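You operate a simulated robot arm through the tools that you are given. There is no shell and no other tool.

Carry out the task below with a simulated robot arm. There is one attempt and no reset: what you move stays moved.

Task
Put things in order on the top of the long table. At the end: the grey pot from the top of the long table stands where the blue tall tin stood; the grey tube from the top of the long table stands where the grey pot stood; the blue wool tuft from the top of the long table stands where the grey tube stood; the blue tall tin is on the orange plastic box (marked "TWINE"); whatever was shut is shut again. Leave all else as you found it, and nothing knocked over. Set down upright: tall tin.

It is judged by the outcome, as a careful person would: the job done as asked, and still so three seconds after it is handed in. It fails if anything else is knocked over, pushed out of place, dropped, spilled or broken.

Robot
A 7-joint arm with a two-finger gripper, fixed in place. Base frame: the origin is at the foot of the arm, x ahead of it, y to its left, z up; the work surface is at about z = 0. Lengths are in m, angles in degrees, forces in N, time in s.
With the tool pointing down near the work surface it reaches from about 0.16 to 0.38 m from the base axis. Its first joint turns from -72.0 to 72.0 degrees. Payload 0.6 kg.
The tool frame sits at the grasp point between the pads (the TCP): z along the fingers, y along the line on which they close. The tips reach 0.022 m beyond it. The gripper opens to 0.092 m; its body begins 0.065 m behind the TCP.
Orientation is that of the tool frame in the base frame, as a unit quaternion [w, x, y, z]. With the fingers straight down and closing along the base's y, the tool's x points along the base's -x, its y along +y and its z along -z.

Tools
- The arm moves only by the tool step_arm. Its argument "moves" is a list of rows, each an object (a shift or turn left out is 0, a gripper value left out holds the last) with "travel": the shift along the tool's x, y, z in mm, a list of three; "rotation": the turn, a rotation vector about the tool's x, y, z in rad, a list of three; "jaw": the finger opening in mm, from 0 to 92. In form: [{"travel": [tx, ty, tz], "rotation": [rx, ry, rz], "jaw": jaw}, ...]. A call has 1 to 20 rows; each row shifts and turns the commanded pose from where the row before left it, along the tool's axes as they then stand. Each row takes 0.2 s and may step no farther than 0.05 m and 8.6 degrees from the row before; otherwise, or with a gripper value out of range, the whole call is refused. A pose out of reach is approached as far as the arm can. The call stops where the force on the tool passes 40 N (or 10 N more than at its start, if that is more) or the arm is blocked; 0.2 s more then pass. Each finger travels about 0.0599 m/s and halts on what it meets, pressing with about 26 N; the grip force reading is that of the motor and also rises with nothing between the fingers. The clock runs only during rows and for 0.2 s after the last one: add rows that do not move to give the fingers time. It gives the time, the measured TCP pose, the force on the tool (base axes), the opening and the grip force at its end, in the units of the frame above (readings bear some noise), with the torque about the TCP (base axes, N m) and any sound that the robot's microphone picked up.
- Cameras (640 x 400 px; columns grow to the right, rows downward): "scene" is fixed at [0.0436, -0.2686, 0.3953]; the picture's right is [0.86, -0.51, 0.00], its down [-0.33, -0.56, -0.76] and it looks along [0.38, 0.65, -0.65] (base axes); focal length 214 px, centre (320, 200). "wrist" rides on the gripper at [0.071, 0.019, -0.102] in the tool frame; the picture's right is [-0.26, 0.97, 0.00], its down [-0.75, -0.20, -0.62] and it looks along [-0.60, -0.16, 0.78] (tool axes); focal length 280 px, centre (320, 200). There is no depth. A picture from a camera that has moved, and an enlarged one, comes with that camera's place and axes in the base frame and with its lens.
- grab_frame(camera): a new picture of that camera. The clock stands still meanwhile.
- enlarge(camera, box): a new picture of the part [left, top, right, bottom] of that camera's present view, enlarged. The clock stands still meanwhile.
- hand_in(): hands the job in; it is judged then, once.

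Nothing tells you positions but the pictures and the camera data. Unless the task says otherwise, let go and move clear before handing in.

The tools are called as a command line: name --argument value ..., lists and objects as JSON in quotes. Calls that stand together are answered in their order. step_arm: Moves the arm, as the interface text tells. Its arguments: {"type":"object","properties":{"moves":{"type":"array"}},"required":["moves"]} The other tools are called the same way: grab_frame (camera) takes a picture; enlarge (camera, box) takes an enlarged picture of a part of a camera's view; hand_in () hands the job in.

At the start:

```text
time: 0.0
ee_pos: [0.1998, 0.0361, 0.3044]
orientation: [0.001, 0.001, 1.0, 0.0]
ft_force: [-0.2, -0.6, 0.1]
ft_torque: [-0.01, 0.01, 0.0]
opening: 0.0918
grip_force: 0.1
```

scene: 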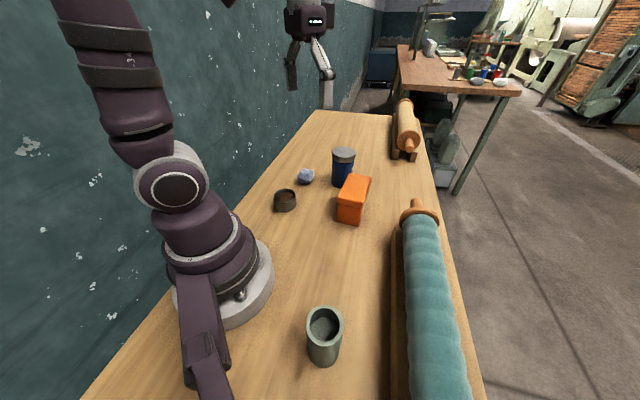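
wrist: 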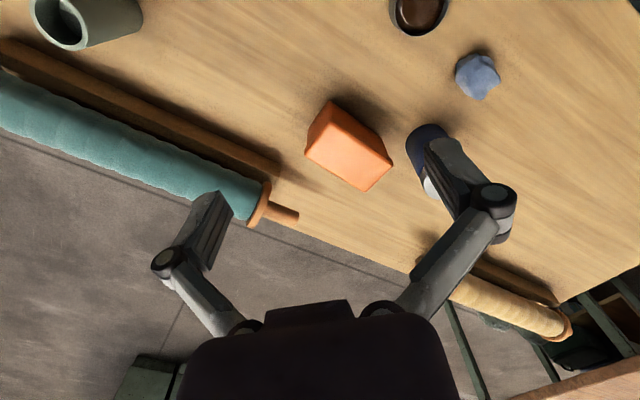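

I see a grey-green tube near the camera, a dark grey pot, a blue wool tuft, a blue tall tin with a grey lid and an orange box on the table. I'll take closer pictures to locate them before moving.

enlarge --camera "scene" --box '[250, 130, 410, 230]'

enlarge --camera "scene" --box '[260, 280, 420, 380]'

enlarge --camera "wrist" --box '[280, 0, 600, 200]'

```text
4.00 times, centred on (330, 180) of scene
camera zoom: at [0.0436, -0.2686, 0.3953], right [0.86, -0.51, 0.0], down [-0.33, -0.56, -0.76], along [0.38, 0.65, -0.65], focal length 858 px, centre (280, 280)
```

zoom: 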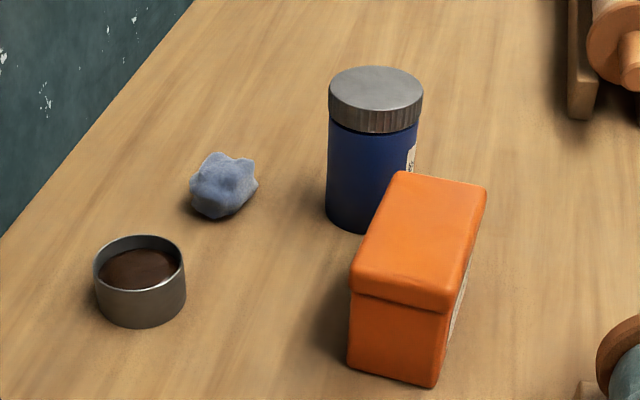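

```text
4.00 times, centred on (340, 330) of scene
camera zoom: at [0.0436, -0.2686, 0.3953], right [0.86, -0.51, 0.0], down [-0.33, -0.56, -0.76], along [0.38, 0.65, -0.65], focal length 858 px, centre (240, -320)
```

zoom: 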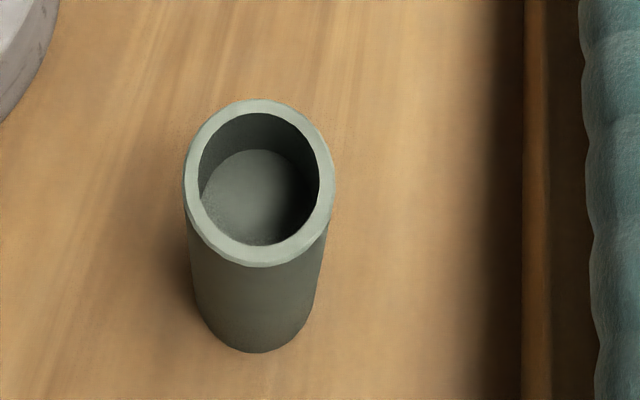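

```text
2.00 times, centred on (440, 100) of wrist
camera zoom: at [0.1288, 0.0556, 0.4071], right [0.26, 0.97, 0.0], down [0.75, -0.2, 0.63], along [0.6, -0.16, -0.78], focal length 561 px, centre (80, 400)
```

zoom: 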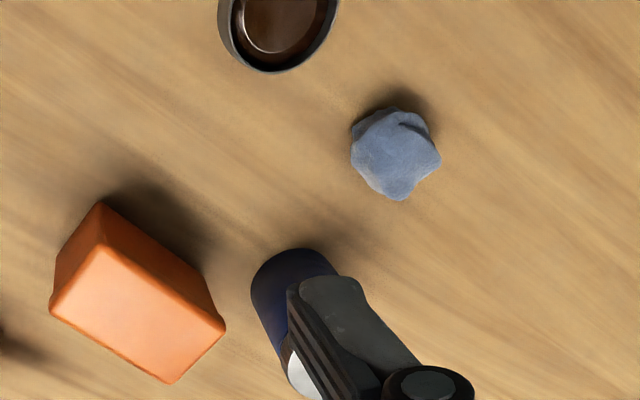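

I take the tin to be near (0.38, 0.167), the pot near (0.184, 0.157), the tuft near (0.285, 0.23), the tube near (0.096, -0.192), and the box top centred near (0.334, 0.05). Next I'll swing the arm toward the tin, staying high, and look again with the wrist camera.

step_arm --moves '[{"rotation": [0, 0, -0.1396], "jaw": 92}, {"rotation": [0, 0, -0.1396]}, {"rotation": [0, 0, -0.1396]}, {"travel": [-20, 6, 8]}, {"travel": [-20, 6, 8]}, {"travel": [-20, 6, 8]}, {}]'

grab_frame --camera "wrist"

grab_frame --camera "scene"

```text
time: 1.6
ee_pos: [0.2471, 0.076, 0.2817]
orientation: [0.0, -0.208, 0.978, 0.0]
ft_force: [0.7, -0.2, 0.5]
ft_torque: [-0.02, 0.0, 0.02]
opening: 0.0918
grip_force: 0.1
```

```text
taken
camera wrist: at [0.1748, 0.0652, 0.3831], right [-0.15, 0.99, 0.0], down [0.77, 0.12, 0.63], along [0.62, 0.1, -0.78], focal length 280 px, centre (320, 200)
```

wrist: 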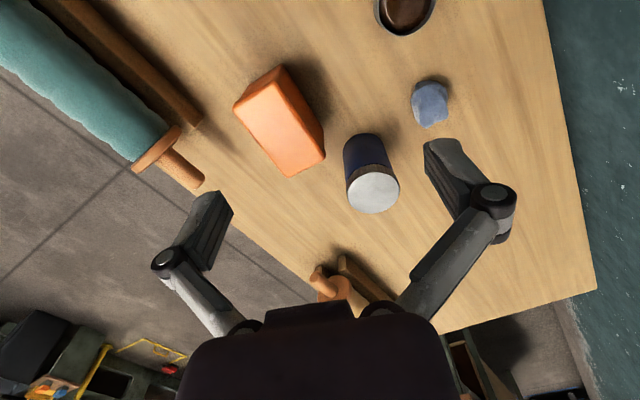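

```text
taken
```

scene: 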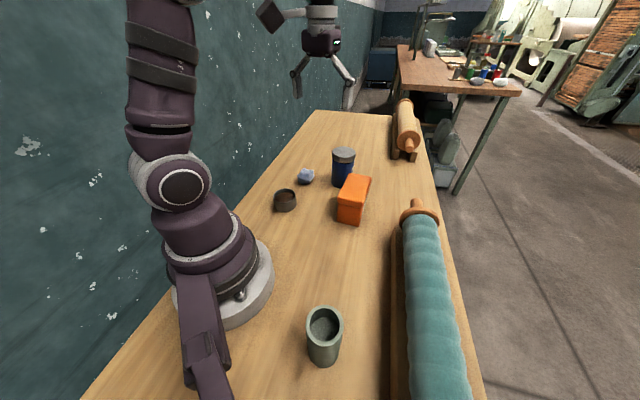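

The view is now clear of occlusion, with the tin, box, tuft and pot all visible from above. I'll enlarge it to measure them more precisely.

enlarge --camera "wrist" --box '[320, 100, 480, 220]'

enlarge --camera "wrist" --box '[220, 50, 380, 190]'

enlarge --camera "wrist" --box '[350, 0, 510, 140]'

```text
3.33 times, centred on (400, 160) of wrist
camera zoom: at [0.1748, 0.0652, 0.3831], right [-0.15, 0.99, 0.0], down [0.77, 0.12, 0.63], along [0.62, 0.1, -0.78], focal length 935 px, centre (53, 333)
```

zoom: 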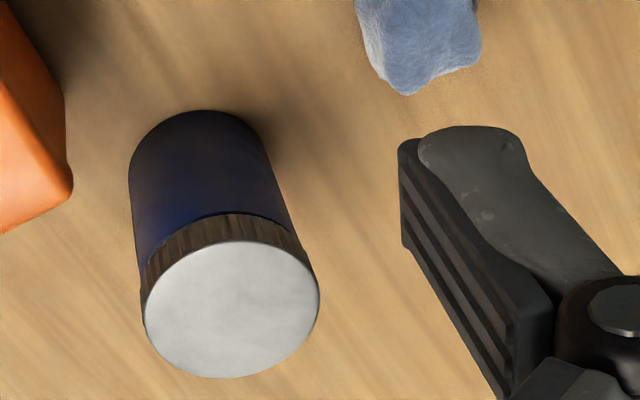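

```text
2.86 times, centred on (300, 120) of wrist
camera zoom: at [0.1748, 0.0652, 0.3831], right [-0.15, 0.99, 0.0], down [0.77, 0.12, 0.63], along [0.62, 0.1, -0.78], focal length 801 px, centre (377, 429)
```

zoom: 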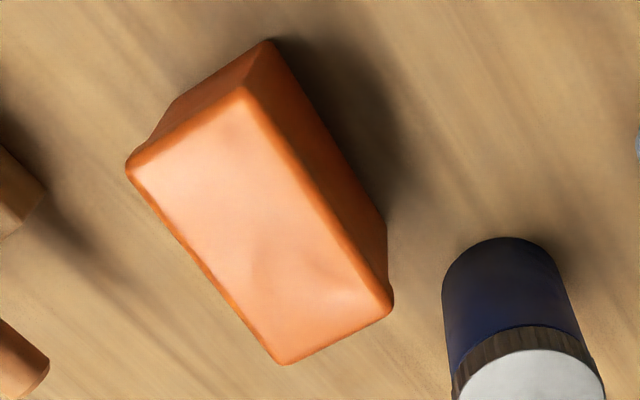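

```text
2.86 times, centred on (430, 70) of wrist
camera zoom: at [0.1748, 0.0652, 0.3831], right [-0.15, 0.99, 0.0], down [0.77, 0.12, 0.63], along [0.62, 0.1, -0.78], focal length 801 px, centre (6, 571)
```

zoom: 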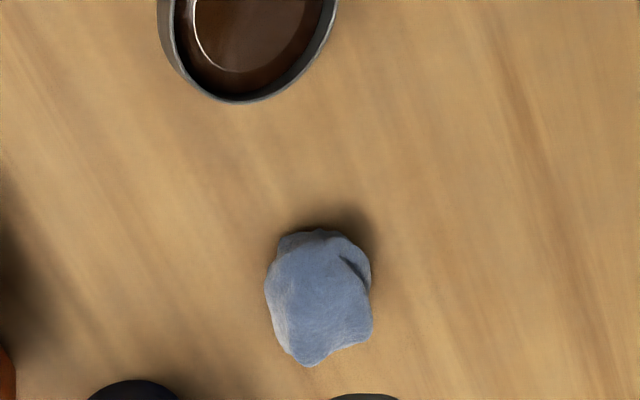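

The tin's centre comes out at about (0.378, 0.166) with its top at z ≈ 0.10, and the box top's centre is about (0.329, 0.045) at z ≈ 0.075. The tin sits beyond the straight-down reach, so I'll tilt the tool outward 20° and move to a standoff behind and above it.

step_arm --moves '[{"rotation": [0, -0.1164, 0]}, {"rotation": [0, -0.1164, 0]}, {"rotation": [0, -0.1163, 0]}, {"travel": [-13.5, 5.8, 28.2]}, {"travel": [-13.5, 5.8, 28.2]}, {"travel": [-13.5, 5.8, 28.2]}, {"travel": [-13.5, 5.8, 28.2]}, {"travel": [-13.5, 5.8, 28.2]}, {}, {}]'

grab_frame --camera "wrist"

grab_frame --camera "scene"

```text
time: 3.8
ee_pos: [0.338, 0.1496, 0.17]
orientation: [0.17, -0.205, 0.963, 0.037]
ft_force: [-0.5, -0.2, 0.3]
ft_torque: [0.0, 0.04, -0.02]
opening: 0.0918
grip_force: 0.0
```

```text
taken
camera wrist: at [0.2369, 0.126, 0.2424], right [-0.17, 0.98, 0.09], down [0.53, 0.01, 0.85], along [0.83, 0.19, -0.53], focal length 280 px, centre (320, 200)
```

wrist: 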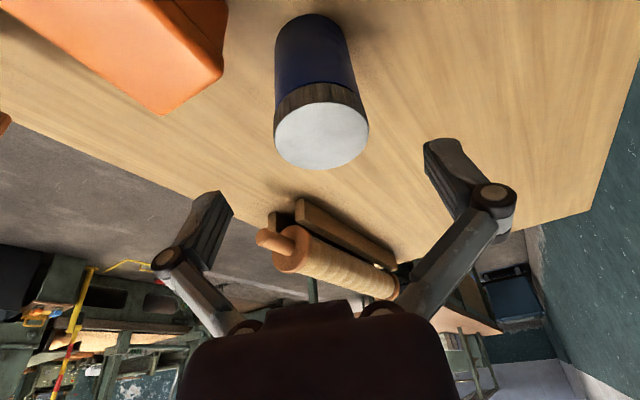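

```text
taken
```

scene: 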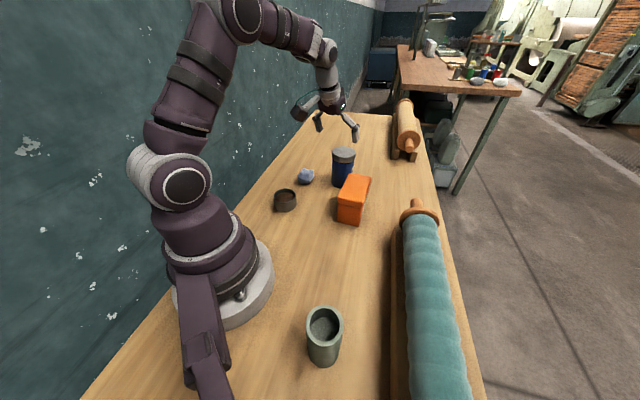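

The tool is at the standoff, and the tin still checks out at about (0.378, 0.165). I'll advance along the fingers partway and check that the arm really reaches.

step_arm --moves '[{"travel": [0.2, -0.5, 25]}, {"travel": [0.2, -0.5, 25]}, {"travel": [0.1, -0.4, 25]}, {}]'

grab_frame --camera "wrist"

enlarge --camera "scene" --box '[260, 80, 420, 180]'

```text
time: 4.8
ee_pos: [0.3611, 0.1558, 0.1018]
orientation: [0.17, -0.204, 0.963, 0.035]
ft_force: [-1.0, -0.1, -0.4]
ft_torque: [0.02, -0.03, -0.04]
opening: 0.0923
grip_force: 0.0
```

```text
taken
camera wrist: at [0.2606, 0.1335, 0.1731], right [-0.17, 0.98, 0.09], down [0.53, 0.01, 0.85], along [0.83, 0.19, -0.53], focal length 280 px, centre (320, 200)
```

wrist: 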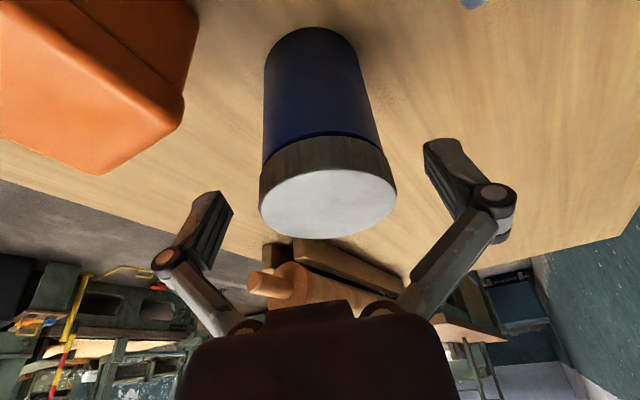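

```text
4.00 times, centred on (340, 130) of scene
camera zoom: at [0.0436, -0.2686, 0.3953], right [0.86, -0.51, 0.0], down [-0.33, -0.56, -0.76], along [0.38, 0.65, -0.65], focal length 858 px, centre (240, 480)
```

zoom: 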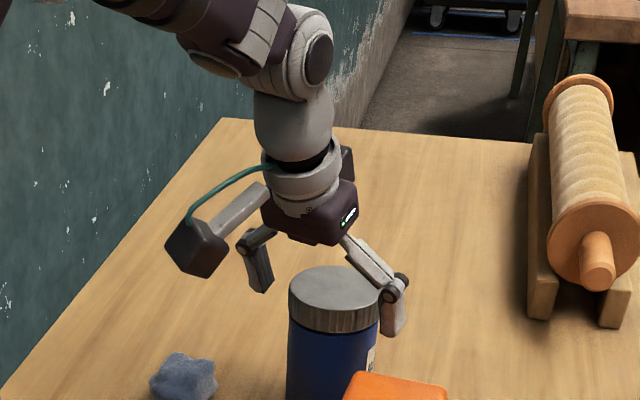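

The fingers straddle the tin with clearance on both sides, and the arm is still tracking. I'll go down the rest of the way to about z = 0.053, without closing yet.

step_arm --moves '[{"travel": [-0.6, 0.6, 17.5]}, {"travel": [-0.6, 0.6, 17.5]}, {"travel": [-0.6, 0.6, 17.5]}, {}, {}]'

grab_frame --camera "wrist"

enlarge --camera "scene" --box '[270, 100, 430, 200]'

```text
time: 5.7
ee_pos: [0.3817, 0.1647, 0.0561]
orientation: [0.175, -0.203, 0.963, 0.036]
ft_force: [-1.9, -1.4, 7.7]
ft_torque: [-0.08, -0.05, -0.01]
opening: 0.0925
grip_force: 0.1
stopped in row 4: the force on the tool passed its limit at 47 N (the readings are from after the stop); the commanded pose is now the measured one
```

```text
taken
camera wrist: at [0.2793, 0.1425, 0.127], right [-0.17, 0.98, 0.09], down [0.53, 0.01, 0.85], along [0.83, 0.19, -0.52], focal length 280 px, centre (320, 200)
```

wrist: 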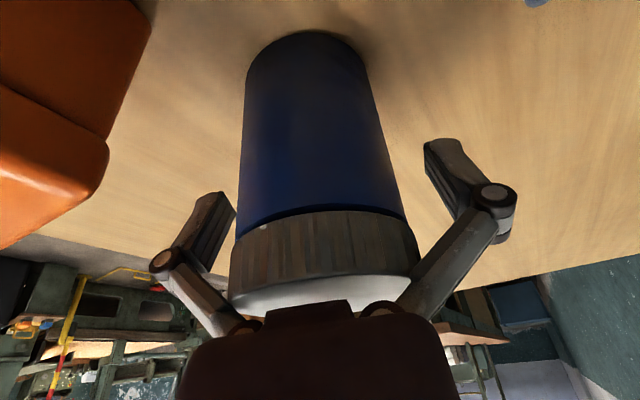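

```text
4.00 times, centred on (350, 150) of scene
camera zoom: at [0.0435, -0.2686, 0.3953], right [0.86, -0.51, 0.0], down [-0.33, -0.56, -0.76], along [0.38, 0.65, -0.65], focal length 858 px, centre (200, 400)
```

zoom: 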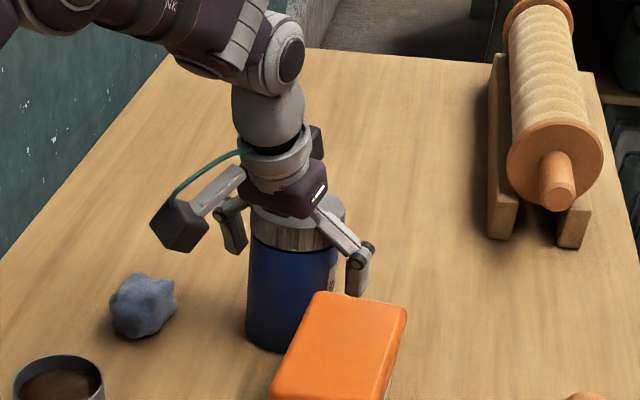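

The call stopped because the gripper's palm pressed on the tin's lid at this shallow tilt; the tin still stands upright. I'll back straight out along the fingers and come in again with a steeper tilt of about 45°, so the palm stays beside the tin and the pads hold only the body below the lid.

step_arm --moves '[{"travel": [0, 0, -15]}, {"travel": [0, 0, -30]}, {"travel": [0, 0, -35]}, {"travel": [0, 0, -35]}, {}, {}]'

grab_frame --camera "wrist"

enlarge --camera "scene" --box '[250, 130, 410, 230]'

```text
time: 7.1
ee_pos: [0.3442, 0.1506, 0.1633]
orientation: [0.174, -0.204, 0.963, 0.036]
ft_force: [0.2, 0.0, -0.1]
ft_torque: [-0.02, 0.02, -0.01]
opening: 0.0916
grip_force: 0.1
```

```text
taken
camera wrist: at [0.243, 0.1269, 0.2346], right [-0.17, 0.98, 0.09], down [0.53, 0.01, 0.85], along [0.83, 0.19, -0.52], focal length 280 px, centre (320, 200)
```

wrist: 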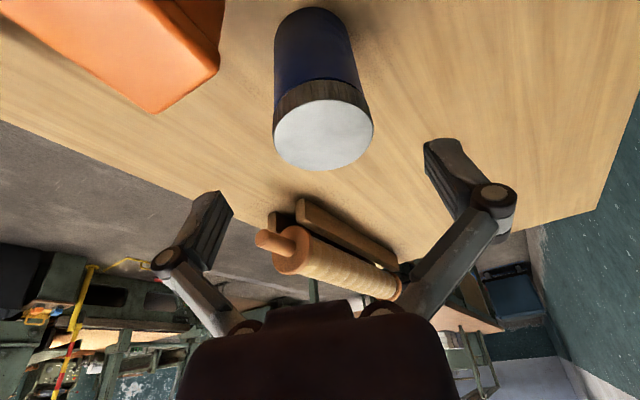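

```text
4.00 times, centred on (330, 180) of scene
camera zoom: at [0.0436, -0.2686, 0.3953], right [0.86, -0.51, 0.0], down [-0.33, -0.56, -0.76], along [0.38, 0.65, -0.65], focal length 858 px, centre (280, 280)
```

zoom: 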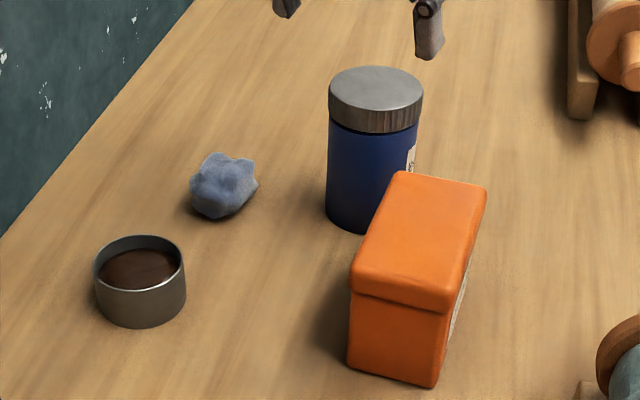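

The tin did not move, so I'll rotate to about 45° tilt and pull back to a new standoff inward and above it.

step_arm --moves '[{"rotation": [0, -0.1433, 0]}, {"rotation": [0, -0.1433, 0]}, {"rotation": [0, -0.1433, 0]}, {"travel": [20, 0.2, -6]}, {"travel": [20, 0.2, -6]}, {"travel": [20, 0.1, -6]}, {}, {}]'

grab_frame --camera "wrist"

enlarge --camera "scene" --box '[240, 80, 420, 220]'

```text
time: 8.9
ee_pos: [0.2923, 0.1269, 0.1336]
orientation: [0.375, -0.192, 0.903, 0.078]
ft_force: [0.0, -0.2, 0.1]
ft_torque: [0.01, -0.02, -0.01]
opening: 0.0922
grip_force: 0.1
```

```text
taken
camera wrist: at [0.1729, 0.0966, 0.155], right [-0.22, 0.96, 0.18], down [0.16, -0.15, 0.98], along [0.96, 0.25, -0.12], focal length 280 px, centre (320, 200)
```

wrist: 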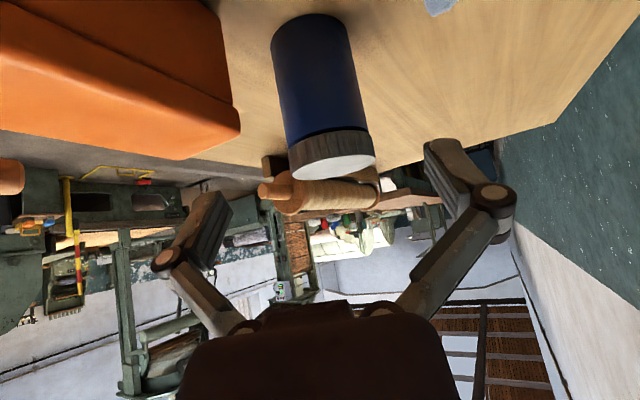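

```text
2.86 times, centred on (330, 150) of scene
camera zoom: at [0.0436, -0.2686, 0.3953], right [0.86, -0.51, 0.0], down [-0.33, -0.56, -0.76], along [0.38, 0.65, -0.65], focal length 613 px, centre (291, 343)
```

zoom: 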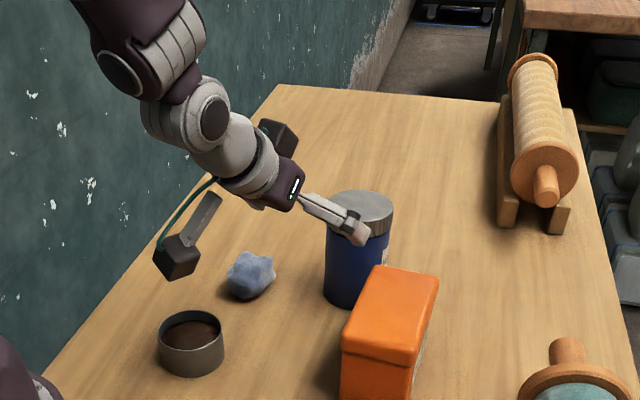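

The tilt is now 45° and the tin is centred ahead between the fingers. I'll advance along the fingers about two thirds of the way, then check clearances.

step_arm --moves '[{"travel": [-0.2, 0.3, 21]}, {"travel": [-0.2, 0.3, 21]}, {"travel": [-0.2, 0.3, 21]}, {"travel": [-0.2, 0.2, 21]}, {}, {}]'

grab_frame --camera "wrist"

enlarge --camera "scene" --box '[240, 80, 420, 220]'

```text
time: 9.8
ee_pos: [0.3448, 0.1507, 0.0893]
orientation: [0.389, -0.192, 0.898, 0.079]
ft_force: [0.0, 0.3, 9.6]
ft_torque: [-0.46, -0.2, 0.01]
opening: 0.0926
grip_force: 0.1
stopped in row 4: the force on the tool passed its limit at 57 N (the readings are from after the stop); the commanded pose is now the measured one
```

```text
taken
camera wrist: at [0.2244, 0.1184, 0.1087], right [-0.23, 0.96, 0.18], down [0.14, -0.15, 0.98], along [0.96, 0.25, -0.09], focal length 280 px, centre (320, 200)
```

wrist: 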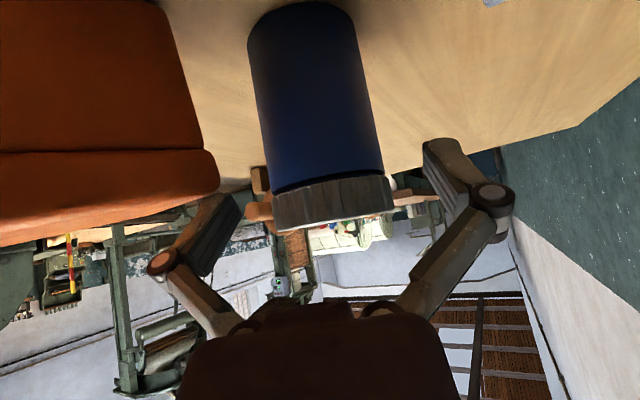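

```text
2.86 times, centred on (330, 150) of scene
camera zoom: at [0.0435, -0.2686, 0.3953], right [0.86, -0.51, 0.0], down [-0.33, -0.56, -0.76], along [0.38, 0.65, -0.65], focal length 613 px, centre (291, 343)
```

zoom: 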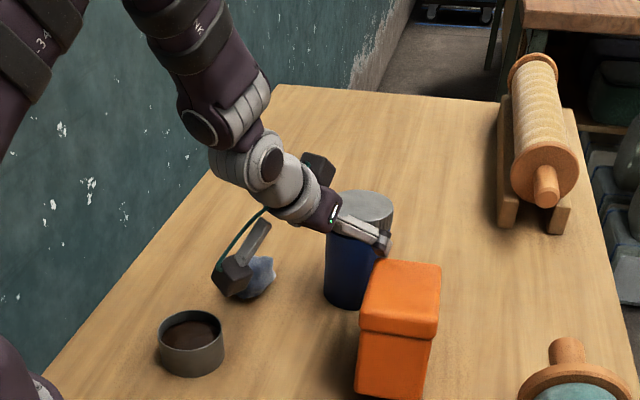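

The force limit tripped, and the orange box looks as if it has shifted: the right finger seems to have met its corner. I'll look closely before moving anything.

enlarge --camera "scene" --box '[300, 120, 428, 220]'

grab_frame --camera "scene"

```text
4.00 times, centred on (364, 170) of scene
camera zoom: at [0.0435, -0.2686, 0.3953], right [0.86, -0.51, 0.0], down [-0.33, -0.56, -0.76], along [0.38, 0.65, -0.65], focal length 858 px, centre (144, 320)
```

zoom: 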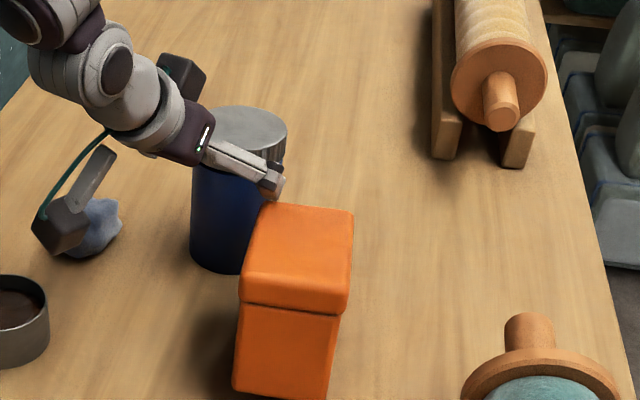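

```text
taken
```

scene: 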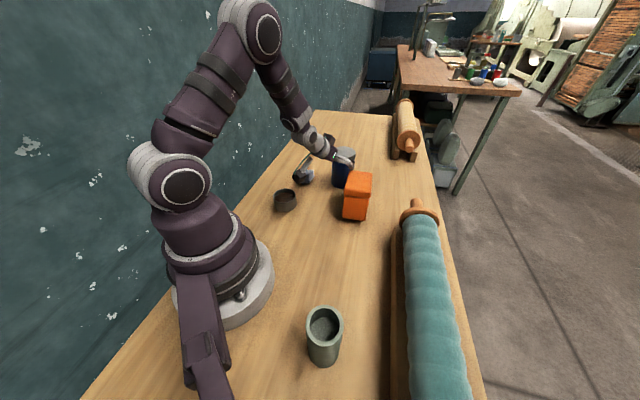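

The box has been pushed and turned by the right finger. I'll lift straight up to unload it without dragging anything, then see where it settled.

step_arm --moves '[{"travel": [-7, 0, -7]}, {"travel": [-14, 0, -14]}, {"travel": [-20, 0, -20]}, {"travel": [-20, 0, -20]}, {}]'

grab_frame --camera "scene"

enlarge --camera "scene" --box '[250, 130, 410, 230]'

grab_frame --camera "wrist"

```text
time: 11.0
ee_pos: [0.3416, 0.1499, 0.1754]
orientation: [0.387, -0.193, 0.898, 0.079]
ft_force: [-0.2, 0.1, 0.1]
ft_torque: [0.05, 0.0, 0.0]
opening: 0.0921
grip_force: 0.1
```

```text
taken
```

scene: 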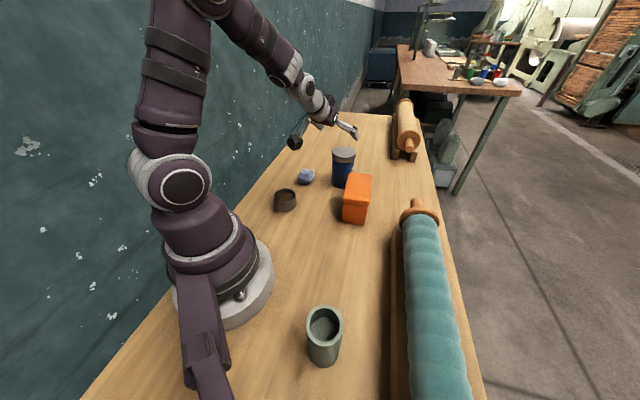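

```text
4.00 times, centred on (330, 180) of scene
camera zoom: at [0.0436, -0.2686, 0.3953], right [0.86, -0.51, 0.0], down [-0.33, -0.56, -0.76], along [0.38, 0.65, -0.65], focal length 858 px, centre (280, 280)
```

zoom: 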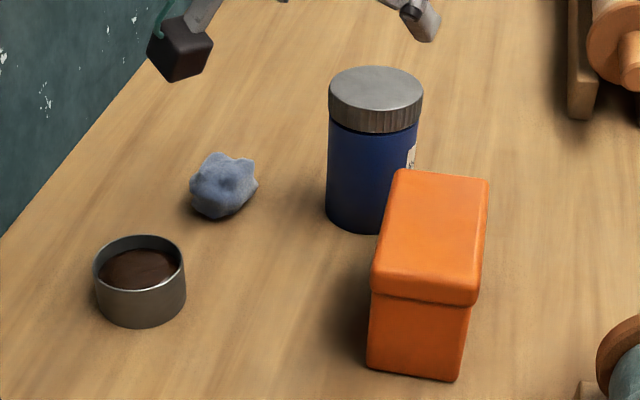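

```text
taken
camera wrist: at [0.2208, 0.1188, 0.1948], right [-0.23, 0.96, 0.18], down [0.14, -0.15, 0.98], along [0.96, 0.25, -0.1], focal length 280 px, centre (320, 200)
```

wrist: 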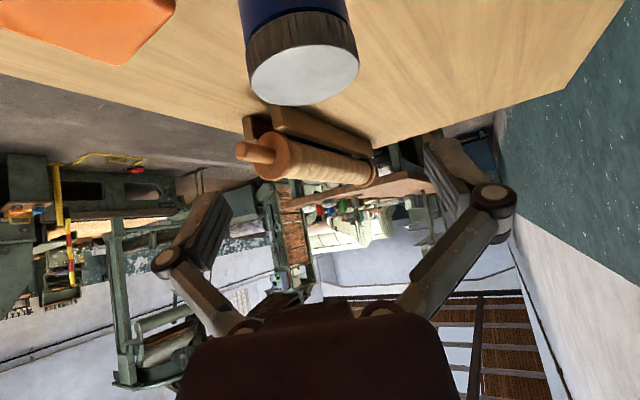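

The box still stands and is shut. It has turned about 9° and slid roughly 7 mm, while the tin, tuft and pot have not moved. I'll return the wrist camera to the same vantage as before, so I can compare directly and then put the box back.

step_arm --moves '[{"travel": [-21.7, 0, -20.6]}, {"travel": [-21.7, 0, -20.6]}, {"rotation": [0, 0.1353, 0]}, {"rotation": [0, 0.1353, 0]}, {"rotation": [0, 0.1353, 0]}, {"rotation": [0, 0.1353, 0]}, {"rotation": [0, 0.1353, 0]}, {"rotation": [0, 0.1353, 0]}, {"travel": [29.1, -7.25, -11.7]}, {"travel": [29.1, -7.25, -11.7]}, {"travel": [29.1, -7.25, -11.7]}, {"travel": [29.1, -7.25, -11.7]}, {}, {}]'

grab_frame --camera "wrist"

enlarge --camera "wrist" --box '[220, 50, 380, 190]'

```text
time: 14.0
ee_pos: [0.215, 0.0646, 0.2824]
orientation: [0.001, -0.207, 0.978, -0.004]
ft_force: [0.0, -0.5, 0.1]
ft_torque: [0.0, 0.02, 0.02]
opening: 0.0919
grip_force: 0.0
out of reach, approached as far as the arm can: row 8
```

```text
taken
camera wrist: at [0.1426, 0.055, 0.385], right [-0.15, 0.99, -0.01], down [0.77, 0.12, 0.63], along [0.62, 0.09, -0.78], focal length 280 px, centre (320, 200)
```

wrist: 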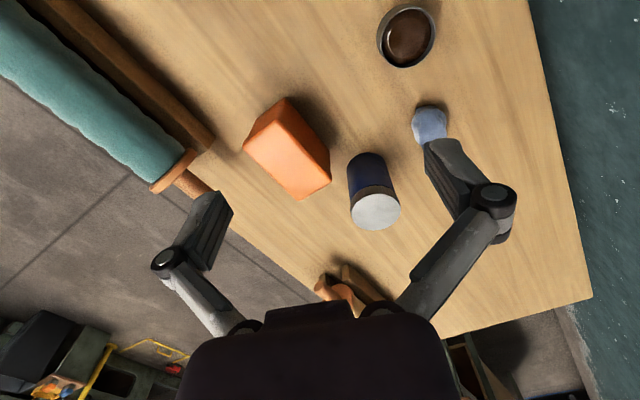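

```text
2.86 times, centred on (300, 120) of wrist
camera zoom: at [0.1426, 0.055, 0.385], right [-0.15, 0.99, -0.01], down [0.77, 0.12, 0.63], along [0.62, 0.09, -0.78], focal length 801 px, centre (377, 429)
```

zoom: 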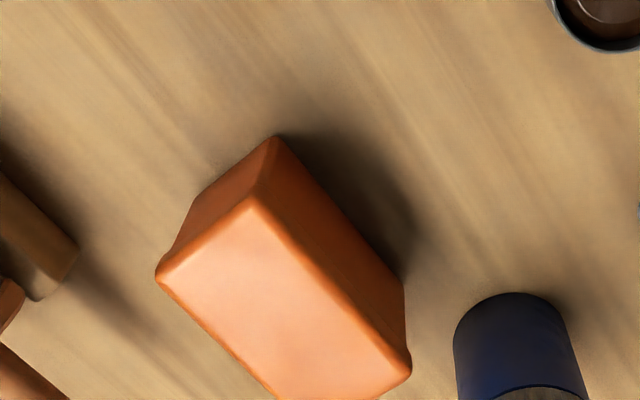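

One row was out of reach, so the vantage ended about 34 mm short. I'll shift to the earlier viewpoint for a like-for-like comparison.

step_arm --moves '[{"travel": [-17, -1.3, 0.3]}, {"travel": [-17, -1.3, 0.3]}, {}, {}]'

enlarge --camera "wrist" --box '[220, 50, 380, 190]'

enlarge --camera "scene" --box '[320, 160, 400, 230]'

```text
time: 15.0
ee_pos: [0.248, 0.0774, 0.2821]
orientation: [0.002, -0.207, 0.978, -0.004]
ft_force: [-0.1, 0.1, 0.2]
ft_torque: [0.01, 0.03, 0.03]
opening: 0.0921
grip_force: 0.0
```

```text
2.86 times, centred on (300, 120) of wrist
camera zoom: at [0.1754, 0.0671, 0.3839], right [-0.15, 0.99, -0.01], down [0.77, 0.12, 0.63], along [0.62, 0.09, -0.78], focal length 801 px, centre (377, 429)
```

zoom: 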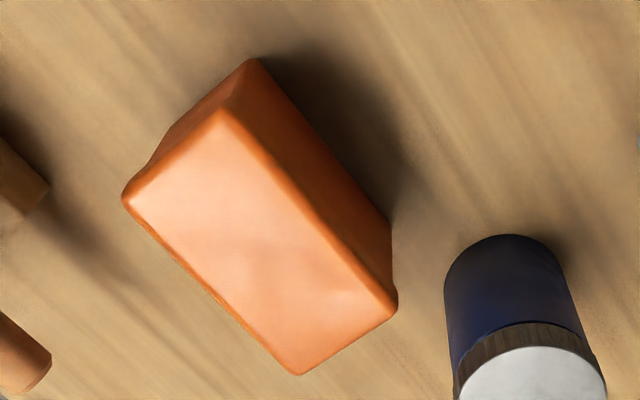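

```text
5.71 times, centred on (360, 195) of scene
camera zoom: at [0.0436, -0.2686, 0.3953], right [0.86, -0.51, 0.0], down [-0.33, -0.56, -0.76], along [0.38, 0.65, -0.65], focal length 1226 px, centre (91, 229)
```

zoom: 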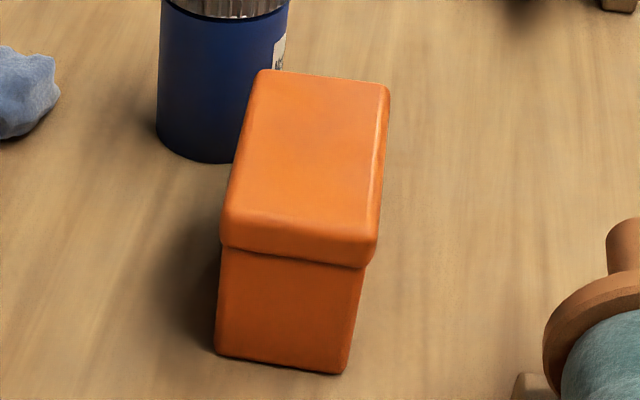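

Comparing views, the box yaw went from about 40° to 48° and its centre moved by about (+8, 0) mm. I'll bring the gripper vertical over the box, closing across its short side, to slide it back.

step_arm --moves '[{"rotation": [-0.0087, 0.0023, -0.1396]}, {"rotation": [0, 0, -0.1396]}, {"rotation": [0, 0, -0.1396]}, {"travel": [-6.9, -17.5, 24.4]}, {"travel": [-6.9, -17.5, 24.4]}, {"travel": [-6.9, -17.5, 24.4]}, {"travel": [-6.9, -17.5, 24.4]}, {"travel": [-6.8, -17.4, 24.4]}, {}, {}]'

grab_frame --camera "wrist"

enlarge --camera "scene" --box '[270, 100, 430, 220]'

```text
time: 17.2
ee_pos: [0.3373, 0.0431, 0.1594]
orientation: [-0.001, -0.407, 0.914, 0.001]
ft_force: [0.2, 0.2, 1.1]
ft_torque: [0.01, 0.04, 0.0]
opening: 0.0919
grip_force: 0.1
```

```text
taken
camera wrist: at [0.2744, 0.0043, 0.2621], right [-0.54, 0.84, 0.0], down [0.66, 0.42, 0.62], along [0.52, 0.34, -0.78], focal length 280 px, centre (320, 200)
```

wrist: 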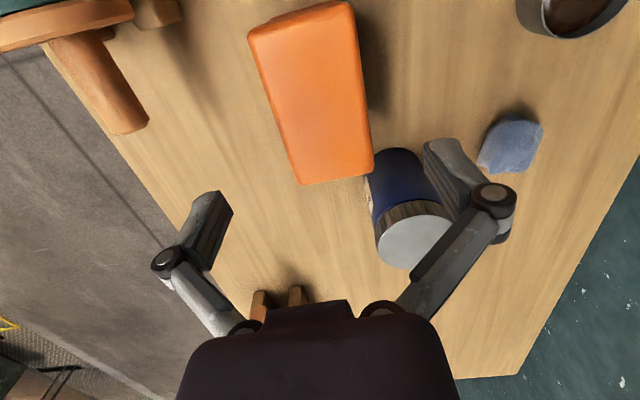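

```text
3.33 times, centred on (350, 160) of scene
camera zoom: at [0.0436, -0.2686, 0.3953], right [0.86, -0.51, 0.0], down [-0.33, -0.56, -0.76], along [0.38, 0.65, -0.65], focal length 715 px, centre (220, 333)
```

zoom: 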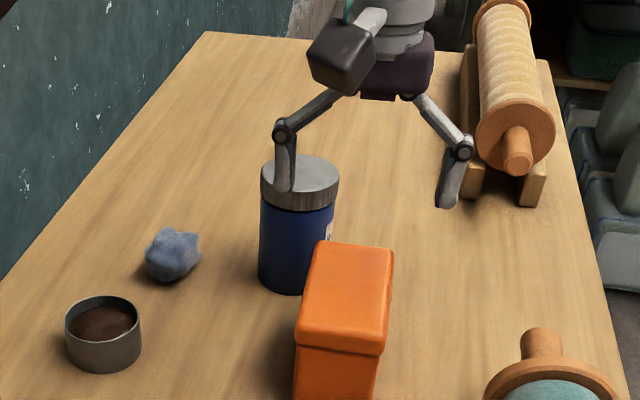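

The gripper is over the box, but I want to check the alignment more precisely before descending. I'll enlarge the wrist view.

enlarge --camera "wrist" --box '[220, 0, 420, 200]'

```text
2.00 times, centred on (320, 100) of wrist
camera zoom: at [0.2744, 0.0043, 0.2621], right [-0.54, 0.84, 0.0], down [0.66, 0.42, 0.62], along [0.52, 0.34, -0.78], focal length 561 px, centre (320, 400)
```

zoom: 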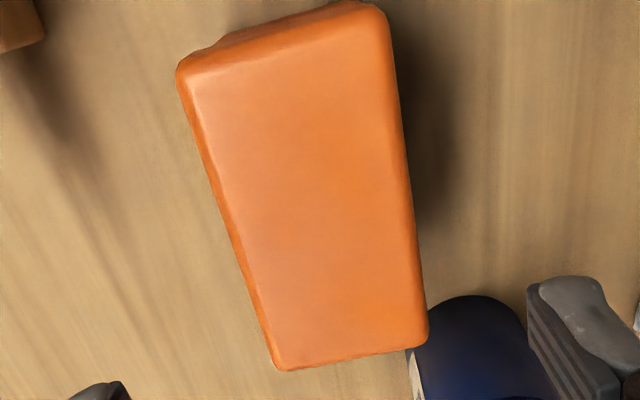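

The box centre comes out at (0.336, 0.045), directly under the gripper. I'll descend to z ≈ 0.035, which keeps the pads below the lid seam, with the fingers open.

step_arm --moves '[{"travel": [0, 1, 25]}, {"travel": [0, 1, 25]}, {"travel": [0, 0, 25]}, {"travel": [0, 0, 25]}, {"travel": [0, 0, 24]}, {}, {}]'

grab_frame --camera "wrist"

enlarge --camera "scene" --box '[270, 100, 430, 230]'

```text
time: 18.8
ee_pos: [0.334, 0.0457, 0.0353]
orientation: [-0.001, -0.406, 0.914, 0.0]
ft_force: [-0.6, 1.5, -0.4]
ft_torque: [0.0, -0.02, -0.02]
opening: 0.0921
grip_force: 0.1
```

```text
taken
camera wrist: at [0.2717, 0.0061, 0.1387], right [-0.54, 0.84, 0.0], down [0.66, 0.42, 0.62], along [0.52, 0.34, -0.78], focal length 280 px, centre (320, 200)
```

wrist: 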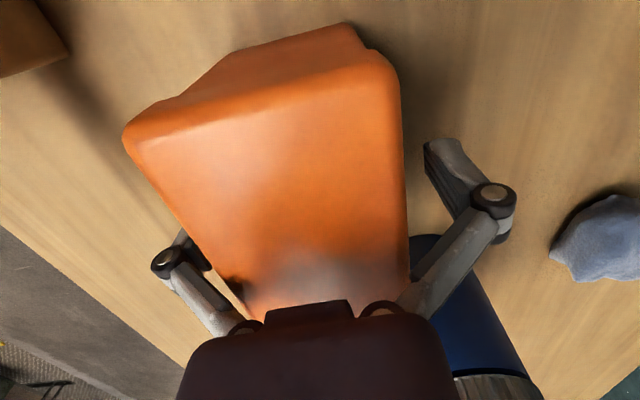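

```text
3.08 times, centred on (350, 165) of scene
camera zoom: at [0.0436, -0.2686, 0.3953], right [0.86, -0.51, 0.0], down [-0.33, -0.56, -0.76], along [0.38, 0.65, -0.65], focal length 660 px, centre (228, 308)
```

zoom: 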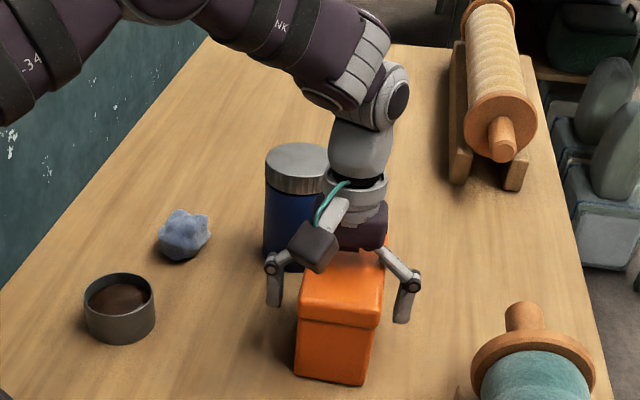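

The fingers straddle the box's long sides with clearance. I'll close gently on it.

step_arm --moves '[{"jaw": 70}, {"jaw": 60}, {"jaw": 50}, {"jaw": 50}, {}]'

enlarge --camera "scene" --box '[250, 130, 410, 230]'

```text
time: 19.9
ee_pos: [0.3342, 0.0446, 0.0376]
orientation: [0.002, -0.406, 0.914, -0.001]
ft_force: [-7.6, -3.2, 22.5]
ft_torque: [0.06, -0.1, -0.19]
opening: 0.0819
grip_force: 26.2
stopped in row 5: the force on the tool passed its limit at 41 N (the readings are from after the stop); the commanded pose is now the measured one
```

```text
4.00 times, centred on (330, 180) of scene
camera zoom: at [0.0435, -0.2686, 0.3953], right [0.86, -0.51, 0.0], down [-0.33, -0.56, -0.76], along [0.38, 0.65, -0.65], focal length 858 px, centre (280, 280)
```

zoom: 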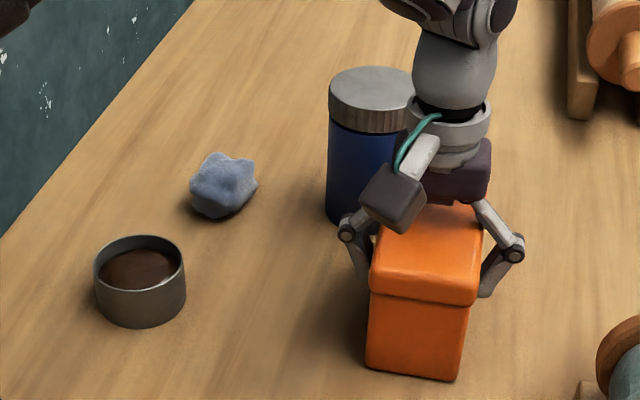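

The closing was blocked at 82 mm: the converging finger links met the lid's edges, so tall objects can't go deep between these fingers. I'll open, rise to grip only with the pads near the top, and check how the pads travel as they close.

step_arm --moves '[{"jaw": 92}, {"jaw": 92}, {"travel": [0, 0, -15]}, {"travel": [0, 0, -35]}, {"travel": [0, 0, -35]}, {"travel": [0, 0, -35]}, {}]'

enlarge --camera "scene" --box '[250, 130, 410, 230]'

enlarge --camera "wrist" --box '[220, 0, 420, 200]'

```text
time: 21.5
ee_pos: [0.3352, 0.0444, 0.1573]
orientation: [0.001, -0.405, 0.914, -0.002]
ft_force: [-0.4, -1.0, 0.3]
ft_torque: [0.0, 0.03, -0.04]
opening: 0.0921
grip_force: 0.0
```

```text
4.00 times, centred on (330, 180) of scene
camera zoom: at [0.0436, -0.2686, 0.3953], right [0.86, -0.51, 0.0], down [-0.33, -0.56, -0.76], along [0.38, 0.65, -0.65], focal length 858 px, centre (280, 280)
```

zoom: 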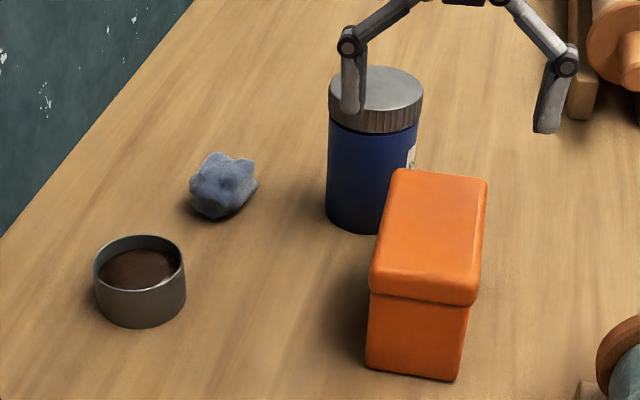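

```text
2.00 times, centred on (320, 100) of wrist
camera zoom: at [0.2722, 0.0061, 0.2592], right [-0.54, 0.84, 0.0], down [0.66, 0.42, 0.63], along [0.53, 0.34, -0.78], focal length 561 px, centre (320, 400)
```

zoom: 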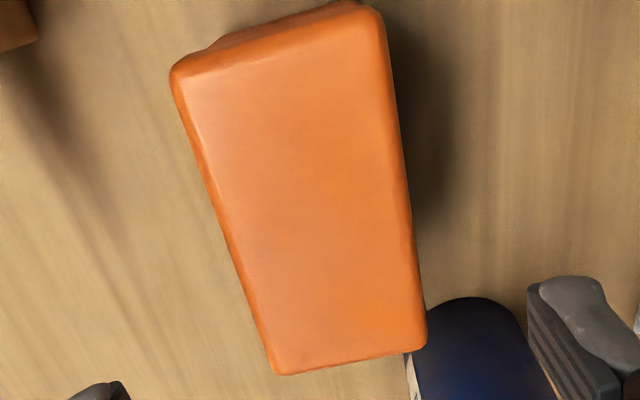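

The box only shifted by about a millimetre. Here in free air I'll close the fingers to 60 mm and look at how the pads and tips move.

step_arm --moves '[{"jaw": 60}, {"jaw": 60}, {"jaw": 60}]'

grab_frame --camera "wrist"

grab_frame --camera "scene"

enlarge --camera "scene" --box '[300, 60, 428, 140]'

```text
time: 22.3
ee_pos: [0.3339, 0.0448, 0.156]
orientation: [0.001, -0.405, 0.914, -0.002]
ft_force: [0.8, -0.3, -0.2]
ft_torque: [-0.01, 0.0, -0.05]
opening: 0.0599
grip_force: 0.0
```

```text
taken
camera wrist: at [0.2722, 0.0061, 0.2588], right [-0.54, 0.84, 0.0], down [0.66, 0.42, 0.63], along [0.53, 0.34, -0.78], focal length 280 px, centre (320, 200)
```

wrist: 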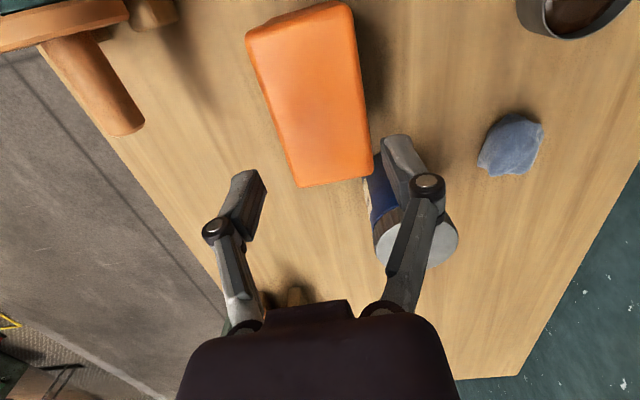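

```text
taken
```

scene: 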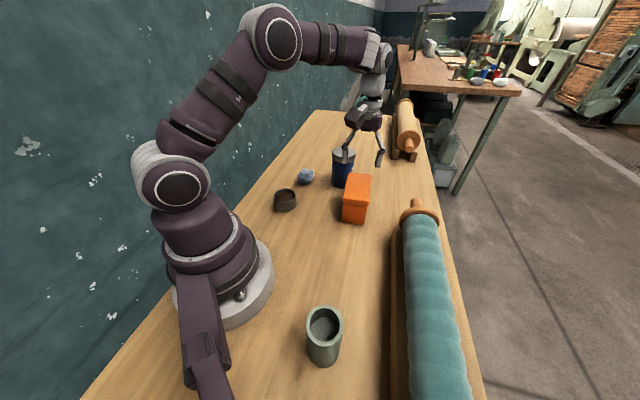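

```text
5.00 times, centred on (364, 100) of scene
camera zoom: at [0.0436, -0.2686, 0.3953], right [0.86, -0.51, 0.0], down [-0.33, -0.56, -0.76], along [0.38, 0.65, -0.65], focal length 1072 px, centre (100, 700)
```

zoom: 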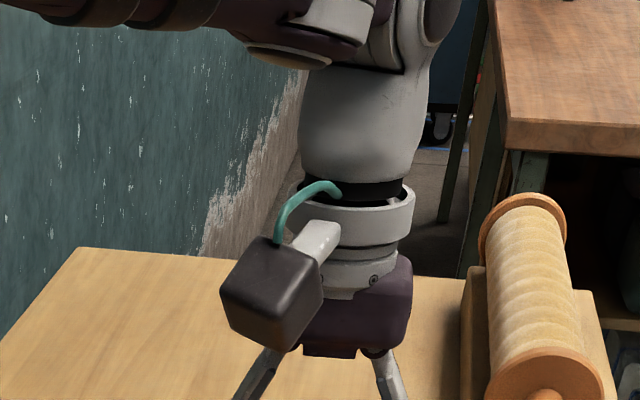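

Closing to 60 mm swings the pads about 15 mm forward, so objects should only go about 20 mm deep above the grasp point. I'll grip the box higher, at lid level and without lifting, to turn and slide it back.

step_arm --moves '[{"jaw": 92}, {"jaw": 92}, {"travel": [-1, 0, 32]}, {"travel": [0, 0, 32]}, {"travel": [0, 0, 32]}, {}, {}]'

grab_frame --camera "wrist"

```text
time: 23.9
ee_pos: [0.3365, 0.0456, 0.0614]
orientation: [0.001, -0.405, 0.914, -0.002]
ft_force: [-0.2, -0.4, 0.3]
ft_torque: [0.03, 0.01, 0.02]
opening: 0.0922
grip_force: 0.1
```

```text
taken
camera wrist: at [0.2726, 0.007, 0.164], right [-0.54, 0.84, 0.0], down [0.66, 0.42, 0.63], along [0.53, 0.34, -0.78], focal length 280 px, centre (320, 200)
```

wrist: 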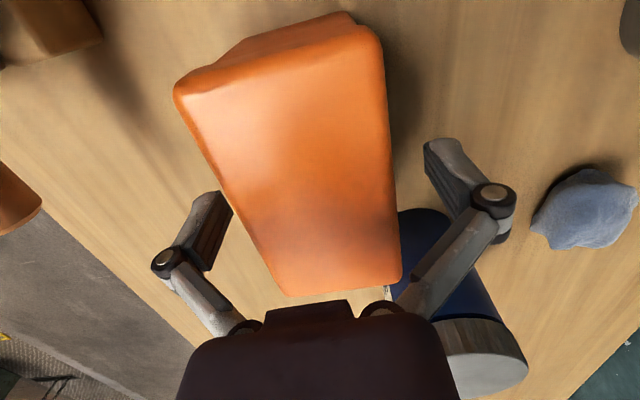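

The lid edges work out to about ±31 mm from the grasp axis, so the box is centred between the pads. I'll close on it now.

step_arm --moves '[{"jaw": 75}, {"jaw": 65}, {"jaw": 57}, {"jaw": 54}, {}]'

enlarge --camera "scene" --box '[250, 130, 410, 230]'

```text
time: 25.1
ee_pos: [0.3344, 0.046, 0.0623]
orientation: [0.002, -0.405, 0.914, -0.001]
ft_force: [-0.6, -1.2, 11.7]
ft_torque: [0.0, 0.07, -0.19]
opening: 0.0607
grip_force: 26.3
```

```text
4.00 times, centred on (330, 180) of scene
camera zoom: at [0.0435, -0.2686, 0.3953], right [0.86, -0.51, 0.0], down [-0.33, -0.56, -0.76], along [0.38, 0.65, -0.65], focal length 858 px, centre (280, 280)
```

zoom: 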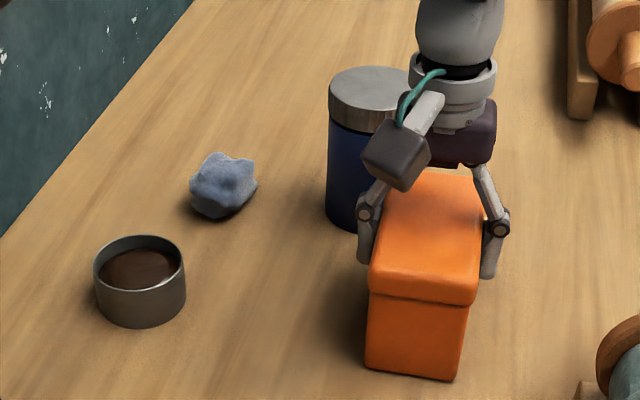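

The pads hold the lid squarely at 61 mm. I'll turn the box back about 8° clockwise and slide it 7 mm back along −x, keeping it on the table.

step_arm --moves '[{"rotation": [0, 0, 0.05]}, {"rotation": [0, 0, 0.05]}, {"rotation": [0, 0, 0.04]}, {"travel": [2.7, 2.25, 0]}, {"travel": [2.7, 2.25, 0]}, {}, {}]'

enlarge --camera "scene" --box '[250, 130, 410, 230]'

```text
time: 26.7
ee_pos: [0.3298, 0.0457, 0.062]
orientation: [0.001, -0.339, 0.941, -0.001]
ft_force: [9.8, 0.0, 20.7]
ft_torque: [0.0, -0.12, 0.01]
opening: 0.0606
grip_force: 26.5
```

```text
4.00 times, centred on (330, 180) of scene
camera zoom: at [0.0435, -0.2686, 0.3953], right [0.86, -0.51, 0.0], down [-0.33, -0.56, -0.76], along [0.38, 0.65, -0.65], focal length 858 px, centre (280, 280)
```

zoom: 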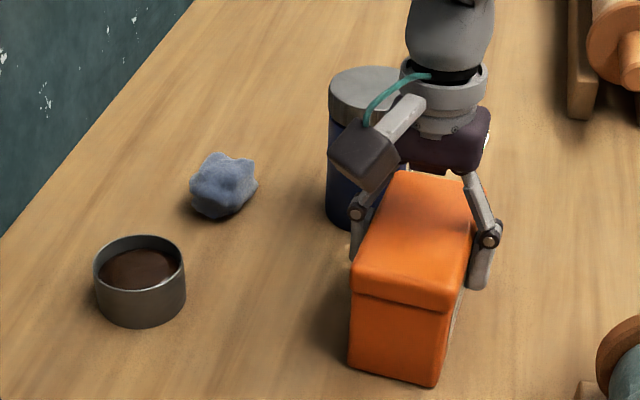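

The box is back to within a millimetre or two of its original place and angle in the fixed camera's view. I'll release, rise straight up, and verify.

step_arm --moves '[{"jaw": 70}, {"jaw": 92}, {"jaw": 92}, {"travel": [0, 0, -30]}, {"travel": [0, 0, -35]}, {"travel": [0, 0, -35]}, {}]'

enlarge --camera "scene" --box '[250, 130, 410, 230]'

enlarge --camera "scene" --box '[320, 160, 400, 230]'

```text
time: 28.3
ee_pos: [0.3284, 0.0452, 0.1638]
orientation: [0.001, -0.34, 0.94, -0.002]
ft_force: [-0.3, 0.0, -0.1]
ft_torque: [0.03, 0.0, 0.03]
opening: 0.0921
grip_force: 0.1
```

```text
4.00 times, centred on (330, 180) of scene
camera zoom: at [0.0436, -0.2686, 0.3953], right [0.86, -0.51, 0.0], down [-0.33, -0.56, -0.76], along [0.38, 0.65, -0.65], focal length 858 px, centre (280, 280)
```

zoom: 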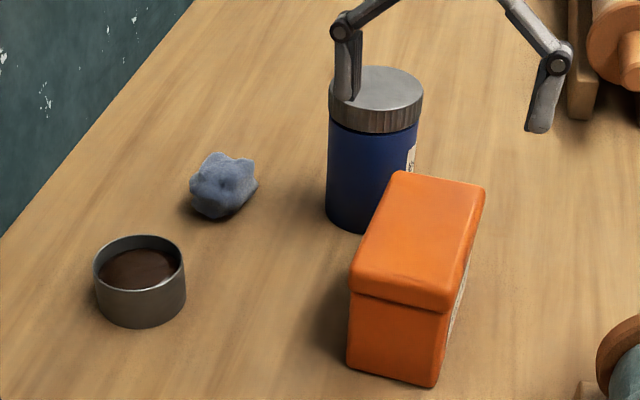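

```text
5.71 times, centred on (360, 195) of scene
camera zoom: at [0.0436, -0.2686, 0.3953], right [0.86, -0.51, 0.0], down [-0.33, -0.56, -0.76], along [0.38, 0.65, -0.65], focal length 1226 px, centre (91, 229)
```

zoom: 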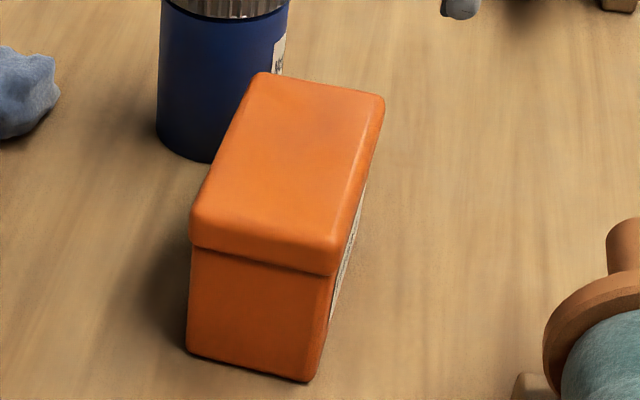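

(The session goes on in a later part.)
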